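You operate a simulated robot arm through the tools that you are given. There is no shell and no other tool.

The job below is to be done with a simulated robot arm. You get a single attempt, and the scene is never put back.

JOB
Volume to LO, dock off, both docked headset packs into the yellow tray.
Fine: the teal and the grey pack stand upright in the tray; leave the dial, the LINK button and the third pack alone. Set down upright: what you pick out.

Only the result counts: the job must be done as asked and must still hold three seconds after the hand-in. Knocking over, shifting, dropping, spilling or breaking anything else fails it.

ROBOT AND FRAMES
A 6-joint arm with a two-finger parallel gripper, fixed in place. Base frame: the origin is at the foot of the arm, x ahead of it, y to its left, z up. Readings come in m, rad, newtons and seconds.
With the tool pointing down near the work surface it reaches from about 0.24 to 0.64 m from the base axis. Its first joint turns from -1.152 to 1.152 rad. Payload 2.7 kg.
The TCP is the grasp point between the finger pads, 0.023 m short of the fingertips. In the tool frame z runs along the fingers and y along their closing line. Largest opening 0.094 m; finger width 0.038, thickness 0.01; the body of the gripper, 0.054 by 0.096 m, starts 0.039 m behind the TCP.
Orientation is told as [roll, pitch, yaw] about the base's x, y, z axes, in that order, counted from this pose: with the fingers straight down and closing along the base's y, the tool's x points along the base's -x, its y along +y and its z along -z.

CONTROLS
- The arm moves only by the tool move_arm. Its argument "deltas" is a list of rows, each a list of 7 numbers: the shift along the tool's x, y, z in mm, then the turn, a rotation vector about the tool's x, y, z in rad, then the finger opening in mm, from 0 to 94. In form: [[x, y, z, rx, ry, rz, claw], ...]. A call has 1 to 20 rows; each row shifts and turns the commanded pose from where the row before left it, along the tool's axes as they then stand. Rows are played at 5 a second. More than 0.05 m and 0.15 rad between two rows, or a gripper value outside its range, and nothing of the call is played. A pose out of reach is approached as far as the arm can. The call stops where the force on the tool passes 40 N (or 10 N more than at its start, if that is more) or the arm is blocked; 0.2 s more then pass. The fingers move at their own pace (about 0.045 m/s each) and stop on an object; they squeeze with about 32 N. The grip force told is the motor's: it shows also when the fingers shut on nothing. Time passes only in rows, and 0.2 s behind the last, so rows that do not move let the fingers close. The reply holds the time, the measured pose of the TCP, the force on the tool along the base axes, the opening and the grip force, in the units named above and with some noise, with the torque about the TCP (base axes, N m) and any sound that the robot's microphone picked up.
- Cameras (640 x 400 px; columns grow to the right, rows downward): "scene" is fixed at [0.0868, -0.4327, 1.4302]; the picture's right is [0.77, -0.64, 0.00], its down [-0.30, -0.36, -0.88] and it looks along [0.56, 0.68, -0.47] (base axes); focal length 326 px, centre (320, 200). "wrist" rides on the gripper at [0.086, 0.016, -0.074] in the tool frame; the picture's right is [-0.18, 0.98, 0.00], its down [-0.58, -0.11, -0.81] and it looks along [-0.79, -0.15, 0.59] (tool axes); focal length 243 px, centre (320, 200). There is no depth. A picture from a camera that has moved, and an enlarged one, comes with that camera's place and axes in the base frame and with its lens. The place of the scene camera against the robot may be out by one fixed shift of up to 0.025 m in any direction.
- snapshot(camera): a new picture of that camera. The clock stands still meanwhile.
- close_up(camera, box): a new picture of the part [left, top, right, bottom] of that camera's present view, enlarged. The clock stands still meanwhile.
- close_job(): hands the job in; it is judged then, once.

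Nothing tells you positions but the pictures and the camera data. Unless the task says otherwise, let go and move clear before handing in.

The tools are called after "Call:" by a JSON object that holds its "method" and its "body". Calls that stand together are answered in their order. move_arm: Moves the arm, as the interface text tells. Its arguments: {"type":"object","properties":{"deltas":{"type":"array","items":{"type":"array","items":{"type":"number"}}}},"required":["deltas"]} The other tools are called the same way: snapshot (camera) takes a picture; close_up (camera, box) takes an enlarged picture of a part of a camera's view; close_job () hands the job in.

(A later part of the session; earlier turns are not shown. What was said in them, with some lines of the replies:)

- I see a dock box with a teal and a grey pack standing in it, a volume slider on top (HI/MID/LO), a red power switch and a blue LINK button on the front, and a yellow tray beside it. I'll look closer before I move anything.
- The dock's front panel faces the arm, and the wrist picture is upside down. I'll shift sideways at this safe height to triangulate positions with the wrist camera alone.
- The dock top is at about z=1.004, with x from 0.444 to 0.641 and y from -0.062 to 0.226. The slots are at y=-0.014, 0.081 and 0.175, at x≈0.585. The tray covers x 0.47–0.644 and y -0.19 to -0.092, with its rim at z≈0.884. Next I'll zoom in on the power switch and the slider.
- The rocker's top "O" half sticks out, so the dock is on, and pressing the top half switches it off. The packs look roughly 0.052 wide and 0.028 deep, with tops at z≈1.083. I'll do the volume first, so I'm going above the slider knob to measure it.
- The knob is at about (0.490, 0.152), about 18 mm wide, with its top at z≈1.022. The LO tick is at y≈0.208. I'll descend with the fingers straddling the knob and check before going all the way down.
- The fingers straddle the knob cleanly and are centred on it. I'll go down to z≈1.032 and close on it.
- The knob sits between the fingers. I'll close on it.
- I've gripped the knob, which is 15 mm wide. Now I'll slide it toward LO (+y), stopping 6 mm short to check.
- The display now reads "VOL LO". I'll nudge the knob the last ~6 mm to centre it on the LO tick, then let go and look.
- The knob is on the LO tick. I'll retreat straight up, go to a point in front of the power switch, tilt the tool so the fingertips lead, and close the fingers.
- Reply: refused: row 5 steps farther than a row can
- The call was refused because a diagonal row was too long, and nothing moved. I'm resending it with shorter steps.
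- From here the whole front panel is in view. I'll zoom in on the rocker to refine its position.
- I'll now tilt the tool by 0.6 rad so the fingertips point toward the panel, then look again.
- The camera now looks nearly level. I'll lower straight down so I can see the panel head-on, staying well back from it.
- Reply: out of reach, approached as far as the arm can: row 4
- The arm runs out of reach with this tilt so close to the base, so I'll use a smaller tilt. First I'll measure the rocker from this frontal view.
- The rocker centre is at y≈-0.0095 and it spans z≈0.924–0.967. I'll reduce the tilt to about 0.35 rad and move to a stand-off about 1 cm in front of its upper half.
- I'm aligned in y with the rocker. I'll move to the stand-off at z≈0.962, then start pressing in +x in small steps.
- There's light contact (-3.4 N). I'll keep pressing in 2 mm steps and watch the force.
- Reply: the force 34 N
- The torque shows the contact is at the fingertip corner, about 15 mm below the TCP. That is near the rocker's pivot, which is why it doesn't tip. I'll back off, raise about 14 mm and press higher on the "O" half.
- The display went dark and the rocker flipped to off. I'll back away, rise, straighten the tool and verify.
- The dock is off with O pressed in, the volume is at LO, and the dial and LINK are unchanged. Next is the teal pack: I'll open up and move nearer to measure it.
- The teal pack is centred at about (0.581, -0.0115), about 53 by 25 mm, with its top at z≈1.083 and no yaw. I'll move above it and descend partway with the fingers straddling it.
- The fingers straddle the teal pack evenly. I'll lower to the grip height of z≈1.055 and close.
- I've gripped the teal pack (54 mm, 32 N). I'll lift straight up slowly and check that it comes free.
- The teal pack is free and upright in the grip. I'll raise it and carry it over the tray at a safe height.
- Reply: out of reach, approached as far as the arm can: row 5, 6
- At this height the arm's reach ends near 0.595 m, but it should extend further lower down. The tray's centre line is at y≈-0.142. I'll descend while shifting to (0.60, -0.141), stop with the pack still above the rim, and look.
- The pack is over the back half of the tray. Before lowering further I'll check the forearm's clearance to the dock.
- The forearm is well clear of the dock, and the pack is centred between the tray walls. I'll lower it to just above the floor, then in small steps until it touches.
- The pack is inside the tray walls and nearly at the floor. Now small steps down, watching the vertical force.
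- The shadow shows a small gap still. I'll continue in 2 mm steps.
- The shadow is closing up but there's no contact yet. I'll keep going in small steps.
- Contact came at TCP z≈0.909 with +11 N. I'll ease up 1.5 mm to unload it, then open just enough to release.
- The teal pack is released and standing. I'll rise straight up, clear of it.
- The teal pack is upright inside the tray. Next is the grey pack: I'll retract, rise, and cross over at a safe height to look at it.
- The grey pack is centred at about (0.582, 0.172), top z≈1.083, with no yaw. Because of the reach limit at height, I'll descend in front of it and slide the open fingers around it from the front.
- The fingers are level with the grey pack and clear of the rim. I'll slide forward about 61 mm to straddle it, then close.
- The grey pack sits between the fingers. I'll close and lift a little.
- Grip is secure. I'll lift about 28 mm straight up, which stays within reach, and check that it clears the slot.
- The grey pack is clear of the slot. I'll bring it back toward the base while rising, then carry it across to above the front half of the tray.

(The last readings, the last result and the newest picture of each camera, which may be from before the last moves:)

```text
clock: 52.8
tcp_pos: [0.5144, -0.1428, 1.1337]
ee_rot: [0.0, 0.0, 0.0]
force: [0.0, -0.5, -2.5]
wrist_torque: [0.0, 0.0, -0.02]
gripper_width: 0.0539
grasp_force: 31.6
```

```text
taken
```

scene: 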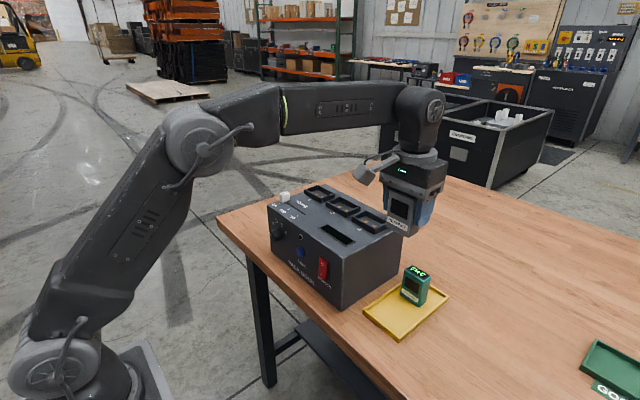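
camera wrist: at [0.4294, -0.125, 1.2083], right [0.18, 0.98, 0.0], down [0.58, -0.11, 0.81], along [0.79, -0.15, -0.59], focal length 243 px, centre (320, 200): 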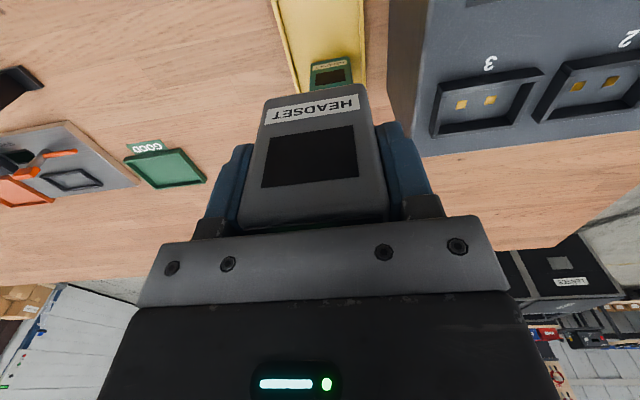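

The grey pack is above the front half of the tray, with the teal pack behind it. I'll descend to just above the rim and check.

Call:
{"method": "move_arm", "body": {"deltas": [[0, 0, 40, 0, 0, 0, 40], [0, 0, 40, 0, 0, 0, 40], [0, 0, 40, 0, 0, 0, 40], [0, 0, 35, 0, 0, 0, 40], [0, 0, 0, 0, 0, 0, 40]]}}

Call:
{"method": "snapshot", "body": {"camera": "wrist"}}

Call:
{"method": "close_up", "body": {"camera": "scene", "box": [330, 200, 470, 350]}}

Call:
{"method": "snapshot", "body": {"camera": "scene"}}

```text
clock: 54.0
tcp_pos: [0.5152, -0.142, 0.98]
ee_rot: [0.0, 0.0, -0.001]
force: [-0.4, -0.2, -2.6]
wrist_torque: [-0.01, -0.02, -0.01]
gripper_width: 0.0539
grasp_force: 32.4
```

```text
taken
camera wrist: at [0.4295, -0.1254, 1.0542], right [0.18, 0.98, 0.0], down [0.58, -0.11, 0.81], along [0.79, -0.15, -0.59], focal length 243 px, centre (320, 200)
```

wrist: 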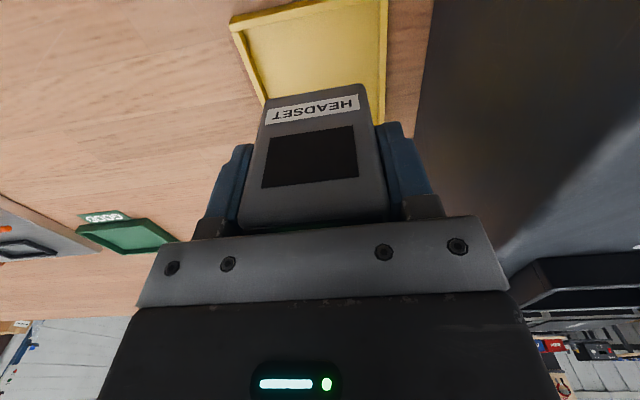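

```text
2.67 times, centred on (400, 275) of scene
camera zoom: at [0.0869, -0.4327, 1.4302], right [0.77, -0.64, 0.0], down [-0.3, -0.36, -0.88], along [0.56, 0.68, -0.47], focal length 869 px, centre (107, 0)
```

zoom: 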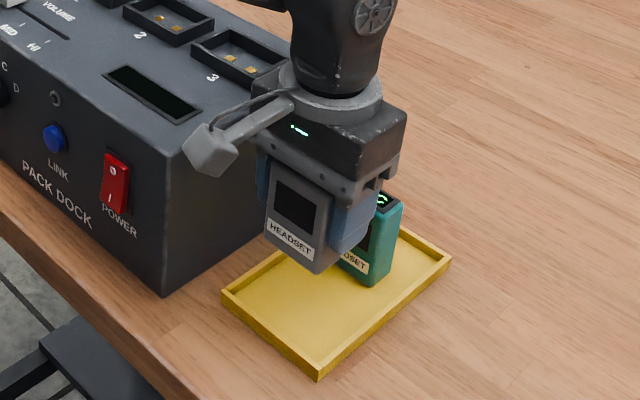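

```text
taken
```

scene: 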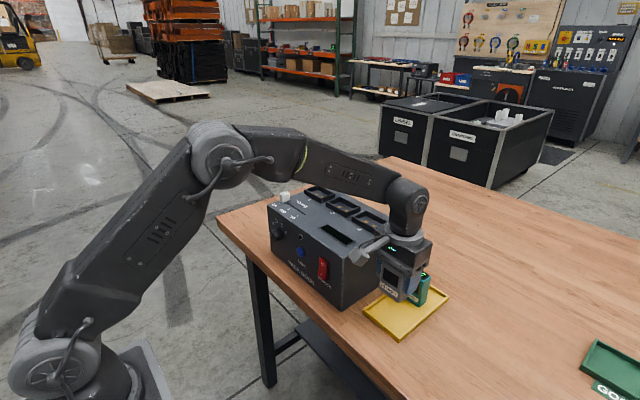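

The alignment looks good. I'll continue down to near the floor.

Call:
{"method": "move_arm", "body": {"deltas": [[0, 0, 20, 0, 0, 0, 40], [0, 0, 15, 0, 0, 0, 40], [0, 0, 10, 0, 0, 0, 40], [0, 0, 5, 0, 0, 0, 40], [0, 0, 5, 0, 0, 0, 40], [0, 0, 0, 0, 0, 0, 40]]}}

Call:
{"method": "close_up", "body": {"camera": "scene", "box": [350, 240, 450, 340]}}

Call:
{"method": "snapshot", "body": {"camera": "wrist"}}

```text
clock: 55.4
tcp_pos: [0.5148, -0.1417, 0.9266]
ee_rot: [-0.001, -0.001, 0.0]
force: [0.3, -0.3, -1.6]
wrist_torque: [0.0, -0.02, -0.02]
gripper_width: 0.0539
grasp_force: 32.1
```

```text
4.00 times, centred on (400, 290) of scene
camera zoom: at [0.0869, -0.4327, 1.4302], right [0.77, -0.64, 0.0], down [-0.3, -0.36, -0.88], along [0.56, 0.68, -0.47], focal length 1303 px, centre (0, -160)
```

zoom: 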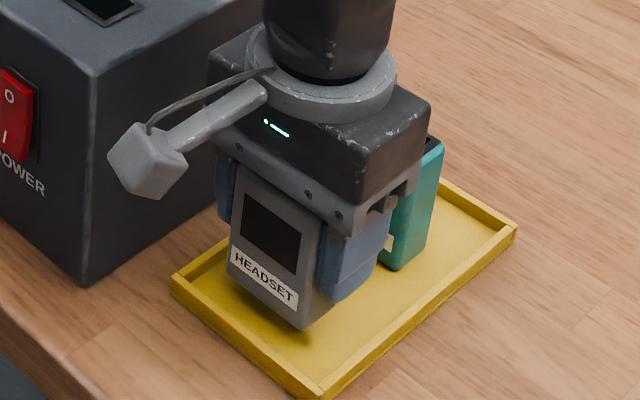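

```text
taken
camera wrist: at [0.4289, -0.1252, 1.0003], right [0.18, 0.98, 0.0], down [0.58, -0.11, 0.81], along [0.79, -0.15, -0.59], focal length 243 px, centre (320, 200)
```

wrist: 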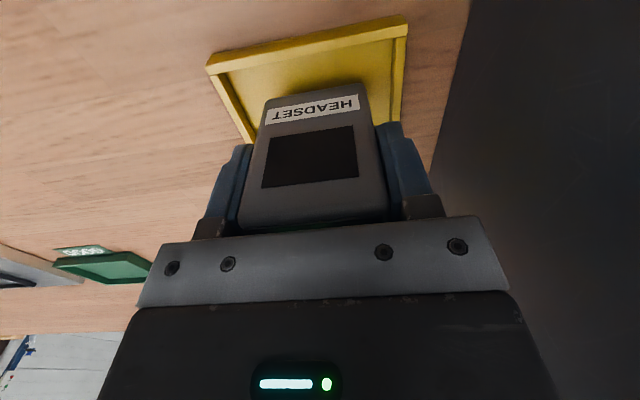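

Inside the walls, with the floor near. I expect contact around TCP z≈0.911, so I'm going down in small steps.

Call:
{"method": "move_arm", "body": {"deltas": [[0, 0, 3, 0, 0, 0, 40], [0, 0, 3, 0, 0, 0, 40], [0, 0, 3, 0, 0, 0, 40], [0, 0, 2, 0, 0, 0, 40], [0, 0, 0, 0, 0, 0, 40]]}}

```text
clock: 56.6
tcp_pos: [0.5152, -0.1437, 0.9149]
ee_rot: [-0.002, 0.001, -0.002]
force: [0.2, -0.1, -2.3]
wrist_torque: [-0.01, 0.01, -0.04]
gripper_width: 0.0538
grasp_force: 32.1
```

Call:
{"method": "move_arm", "body": {"deltas": [[0, 0, 1, 0, 0, 0, 40], [0, 0, 1, 0, 0, 0, 40], [0, 0, 1, 0, 0, 0, 40], [0, 0, 0, 0, 0, 0, 40]]}}

```text
clock: 57.6
tcp_pos: [0.5153, -0.1422, 0.9124]
ee_rot: [0.0, 0.001, -0.001]
force: [0.7, 0.4, -1.6]
wrist_torque: [-0.02, 0.0, 0.01]
gripper_width: 0.0539
grasp_force: 32.7
```

Call:
{"method": "move_arm", "body": {"deltas": [[0, 0, 1, 0, 0, 0, 40], [0, 0, 0, 0, 0, 0, 40]]}}

```text
clock: 58.2
tcp_pos: [0.5151, -0.1421, 0.9113]
ee_rot: [0.0, 0.0, -0.003]
force: [-0.3, -0.2, -2.0]
wrist_torque: [0.0, 0.0, 0.02]
gripper_width: 0.0537
grasp_force: 32.8
```

Call:
{"method": "move_arm", "body": {"deltas": [[0, 0, 1, 0, 0, 0, 40], [0, 0, 0, 0, 0, 0, 40]]}}

Call:
{"method": "close_up", "body": {"camera": "scene", "box": [350, 240, 450, 340]}}

```text
clock: 58.8
tcp_pos: [0.5147, -0.1419, 0.91]
ee_rot: [0.0, -0.001, -0.001]
force: [0.0, 0.4, -1.4]
wrist_torque: [-0.02, -0.01, 0.01]
gripper_width: 0.0538
grasp_force: 32.2
```

```text
4.00 times, centred on (400, 290) of scene
camera zoom: at [0.0869, -0.4327, 1.4302], right [0.77, -0.64, 0.0], down [-0.3, -0.36, -0.88], along [0.56, 0.68, -0.47], focal length 1303 px, centre (0, -160)
```

zoom: 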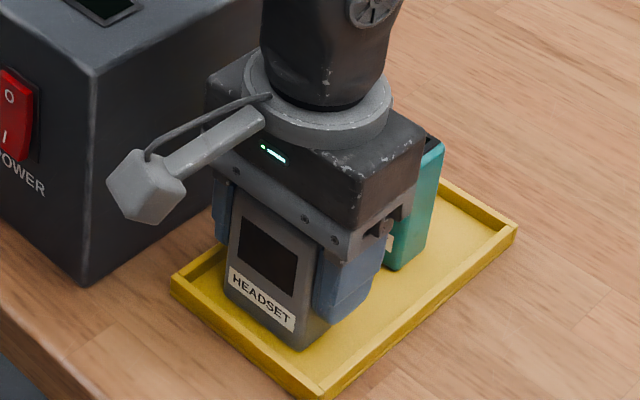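

Call:
{"method": "move_arm", "body": {"deltas": [[0, 0, 1, 0, 0, 0, 40], [0, 0, 0, 0, 0, 0, 40]]}}

```text
clock: 59.4
tcp_pos: [0.5148, -0.1423, 0.9102]
ee_rot: [0.001, -0.001, -0.001]
force: [-2.7, 1.6, 11.2]
wrist_torque: [0.17, 0.31, 0.01]
gripper_width: 0.0538
grasp_force: 32.1
```

I've made contact (+11 N). I'll ease off slightly and open gently.

Call:
{"method": "move_arm", "body": {"deltas": [[0, 0, -1, 0, 0, 0, 40], [0, 0, 0, 0, 0, 0, 40], [0, 0, -0.3, 0, 0, 0, 48], [0, 0, 0, 0, 0, 0, 54], [0, 0, 0, 0, 0, 0, 57], [0, 0, 0, 0, 0, 0, 60], [0, 0, 0, 0, 0, 0, 62], [0, 0, 0, 0, 0, 0, 62]]}}

Call:
{"method": "close_up", "body": {"camera": "scene", "box": [350, 240, 450, 340]}}

Call:
{"method": "snapshot", "body": {"camera": "wrist"}}

```text
clock: 61.2
tcp_pos: [0.5144, -0.1418, 0.9103]
ee_rot: [-0.002, 0.0, 0.0]
force: [0.4, -0.2, 0.0]
wrist_torque: [0.0, 0.02, 0.0]
gripper_width: 0.0617
grasp_force: 0.0
```

```text
4.00 times, centred on (400, 290) of scene
camera zoom: at [0.0868, -0.4327, 1.4302], right [0.77, -0.64, 0.0], down [-0.3, -0.36, -0.88], along [0.56, 0.68, -0.47], focal length 1303 px, centre (0, -160)
```

zoom: 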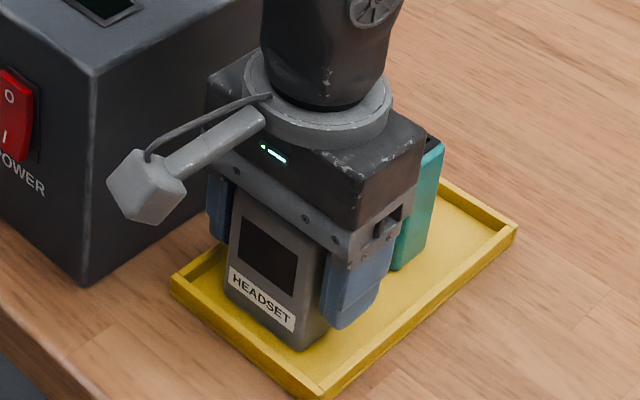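

```text
taken
camera wrist: at [0.4291, -0.1253, 0.9846], right [0.18, 0.98, 0.0], down [0.58, -0.11, 0.81], along [0.79, -0.15, -0.59], focal length 243 px, centre (320, 200)
```

wrist: 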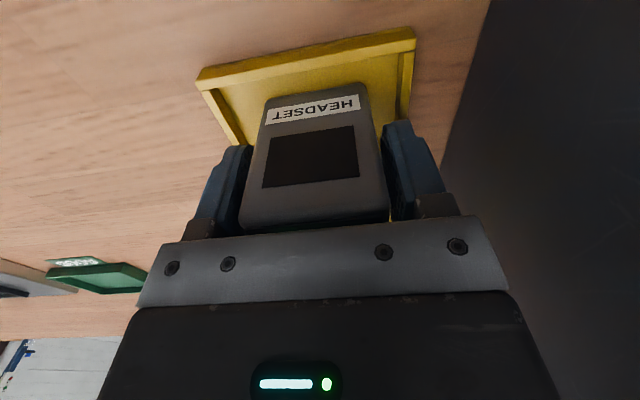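

The grey pack is released and standing. I'll rise straight up, well clear, and do a full check.

Call:
{"method": "move_arm", "body": {"deltas": [[0, 0, -8, 0, 0, 0, 62], [0, 0, -15, 0, 0, 0, 62], [0, 0, -25, 0, 0, 0, 62], [0, 0, -40, 0, 0, 0, 62], [0, 0, -40, 0, 0, 0, 62], [0, 0, -40, 0, 0, 0, 62], [0, 0, -40, 0, 0, 0, 62], [40, 0, 0, 0, 0, 0, 62], [40, 0, 0, 0, 0, 0, 62], [40, 0, 0, 0, 0, 0, 62], [0, 0, 0, 0, 0, 0, 62]]}}

Call:
{"method": "snapshot", "body": {"camera": "scene"}}

Call:
{"method": "close_up", "body": {"camera": "scene", "box": [250, 170, 470, 350]}}

Call:
{"method": "snapshot", "body": {"camera": "wrist"}}

Call:
{"method": "close_up", "body": {"camera": "scene", "box": [350, 240, 450, 340]}}

```text
clock: 63.6
tcp_pos: [0.3954, -0.1435, 1.1186]
ee_rot: [-0.001, -0.001, 0.0]
force: [0.3, -1.0, 0.2]
wrist_torque: [-0.03, -0.03, -0.01]
gripper_width: 0.0619
grasp_force: 0.1
```

```text
taken
```

scene: 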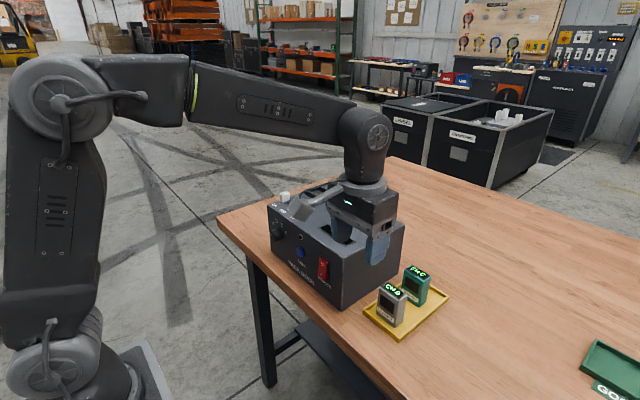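

```text
2.22 times, centred on (360, 260) of scene
camera zoom: at [0.0868, -0.4327, 1.4302], right [0.77, -0.64, 0.0], down [-0.3, -0.36, -0.88], along [0.56, 0.68, -0.47], focal length 724 px, centre (231, 67)
```

zoom: 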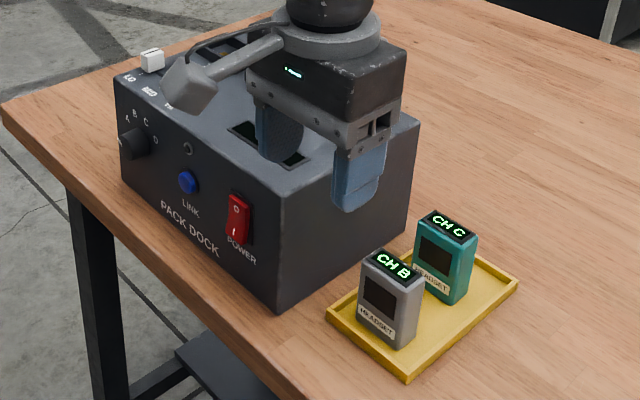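

```text
taken
camera wrist: at [0.3089, -0.1255, 1.1928], right [0.18, 0.98, 0.0], down [0.58, -0.11, 0.81], along [0.79, -0.15, -0.59], focal length 243 px, centre (320, 200)
```

wrist: 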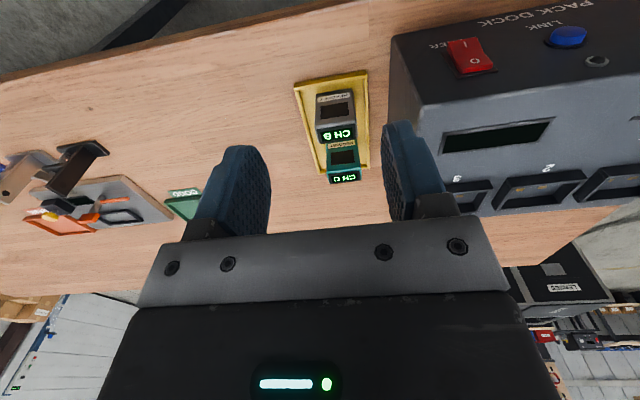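

```text
4.00 times, centred on (400, 290) of scene
camera zoom: at [0.0868, -0.4327, 1.4302], right [0.77, -0.64, 0.0], down [-0.3, -0.36, -0.88], along [0.56, 0.68, -0.47], focal length 1303 px, centre (0, -160)
```

zoom: 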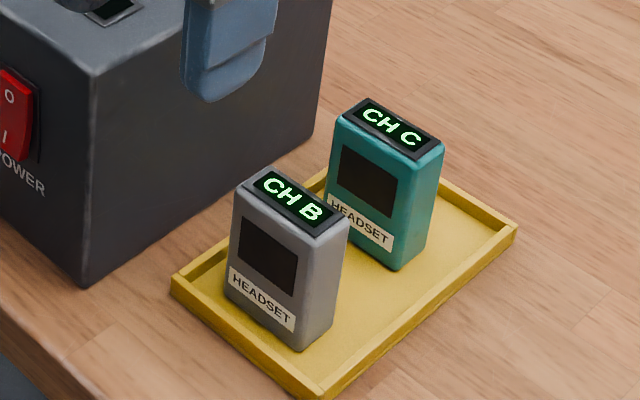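

Both packs stand upright in the tray. I'll move the arm further out of the way and check the slider, dial and orange pack one last time.

Call:
{"method": "move_arm", "body": {"deltas": [[0, 0, -40, 0, 0, 0, 62], [0, 0, -40, 0, 0, 0, 62], [0, 40, 0, 0, 0, 0, 94], [0, 40, 0, 0, 0, 0, 94], [0, 40, 0, 0, 0, 0, 94], [0, 40, 0, 0, 0, 0, 94], [0, 40, 0, 0, 0, 0, 94], [0, 0, 0, 0, 0, 0, 94]]}}

Call:
{"method": "close_up", "body": {"camera": "wrist", "box": [160, 0, 480, 200]}}

Call:
{"method": "close_up", "body": {"camera": "scene", "box": [250, 170, 390, 300]}}

Call:
{"method": "snapshot", "body": {"camera": "wrist"}}

```text
clock: 65.4
tcp_pos: [0.3953, 0.0582, 1.1967]
ee_rot: [0.0, 0.0, -0.001]
force: [-0.5, 0.5, -0.2]
wrist_torque: [0.02, 0.0, -0.01]
gripper_width: 0.0941
grasp_force: 0.0
```

```text
2.00 times, centred on (320, 100) of wrist
camera zoom: at [0.3093, 0.0758, 1.2726], right [0.18, 0.98, 0.0], down [0.58, -0.11, 0.81], along [0.79, -0.15, -0.59], focal length 485 px, centre (320, 400)
```

zoom: 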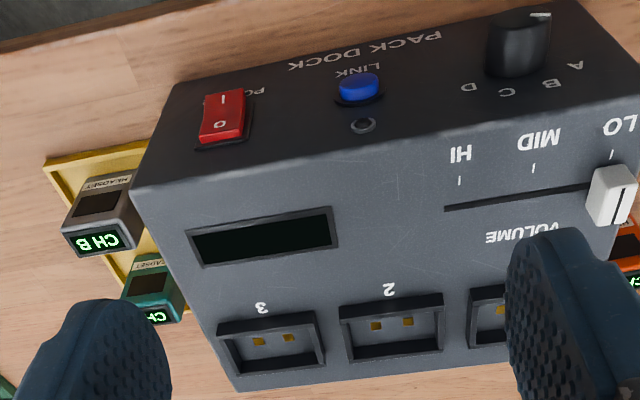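

```text
3.08 times, centred on (320, 235) of scene
camera zoom: at [0.0869, -0.4327, 1.4302], right [0.77, -0.64, 0.0], down [-0.3, -0.36, -0.88], along [0.56, 0.68, -0.47], focal length 1003 px, centre (320, 92)
```

zoom: 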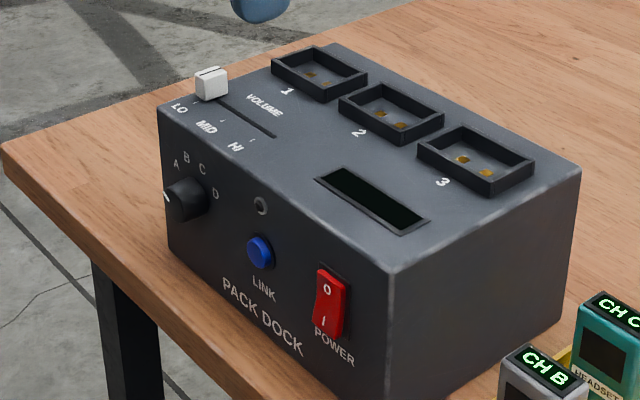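

```text
taken
camera wrist: at [0.3093, 0.0758, 1.2726], right [0.18, 0.98, 0.0], down [0.58, -0.11, 0.81], along [0.79, -0.15, -0.59], focal length 243 px, centre (320, 200)
```

wrist: 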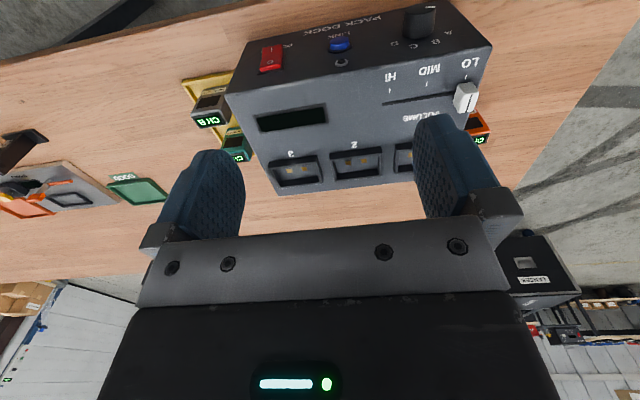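

The slider is at LO, the rocker is on O with a dark display, and the dial, LINK and orange pack look unchanged. Both packs stand upright in the yellow tray and the arm is clear, so I'm handing in.

Call:
{"method": "close_job", "body": {}}

```text
The job is handed in.
```

The job is done and handed in. I checked it with pictures just before, but no verdict came back.

- **Volume:** the slider is on the LO mark, and the display read "VOL LO" before I switched the dock off.
- **Dock:** the power switch is pressed to O and the dock's display is dark.
- **Packs:** the teal and the grey pack both stand upright in the yellow tray, teal at the back and grey in front.
- **Left alone:** I never touched the dial, the LINK button or the orange pack. They looked unchanged at the end.

My first press on the power switch landed too near its middle and didn't tip it. I moved up and the second press switched it off. The dock hadn't shifted in the later pictures.
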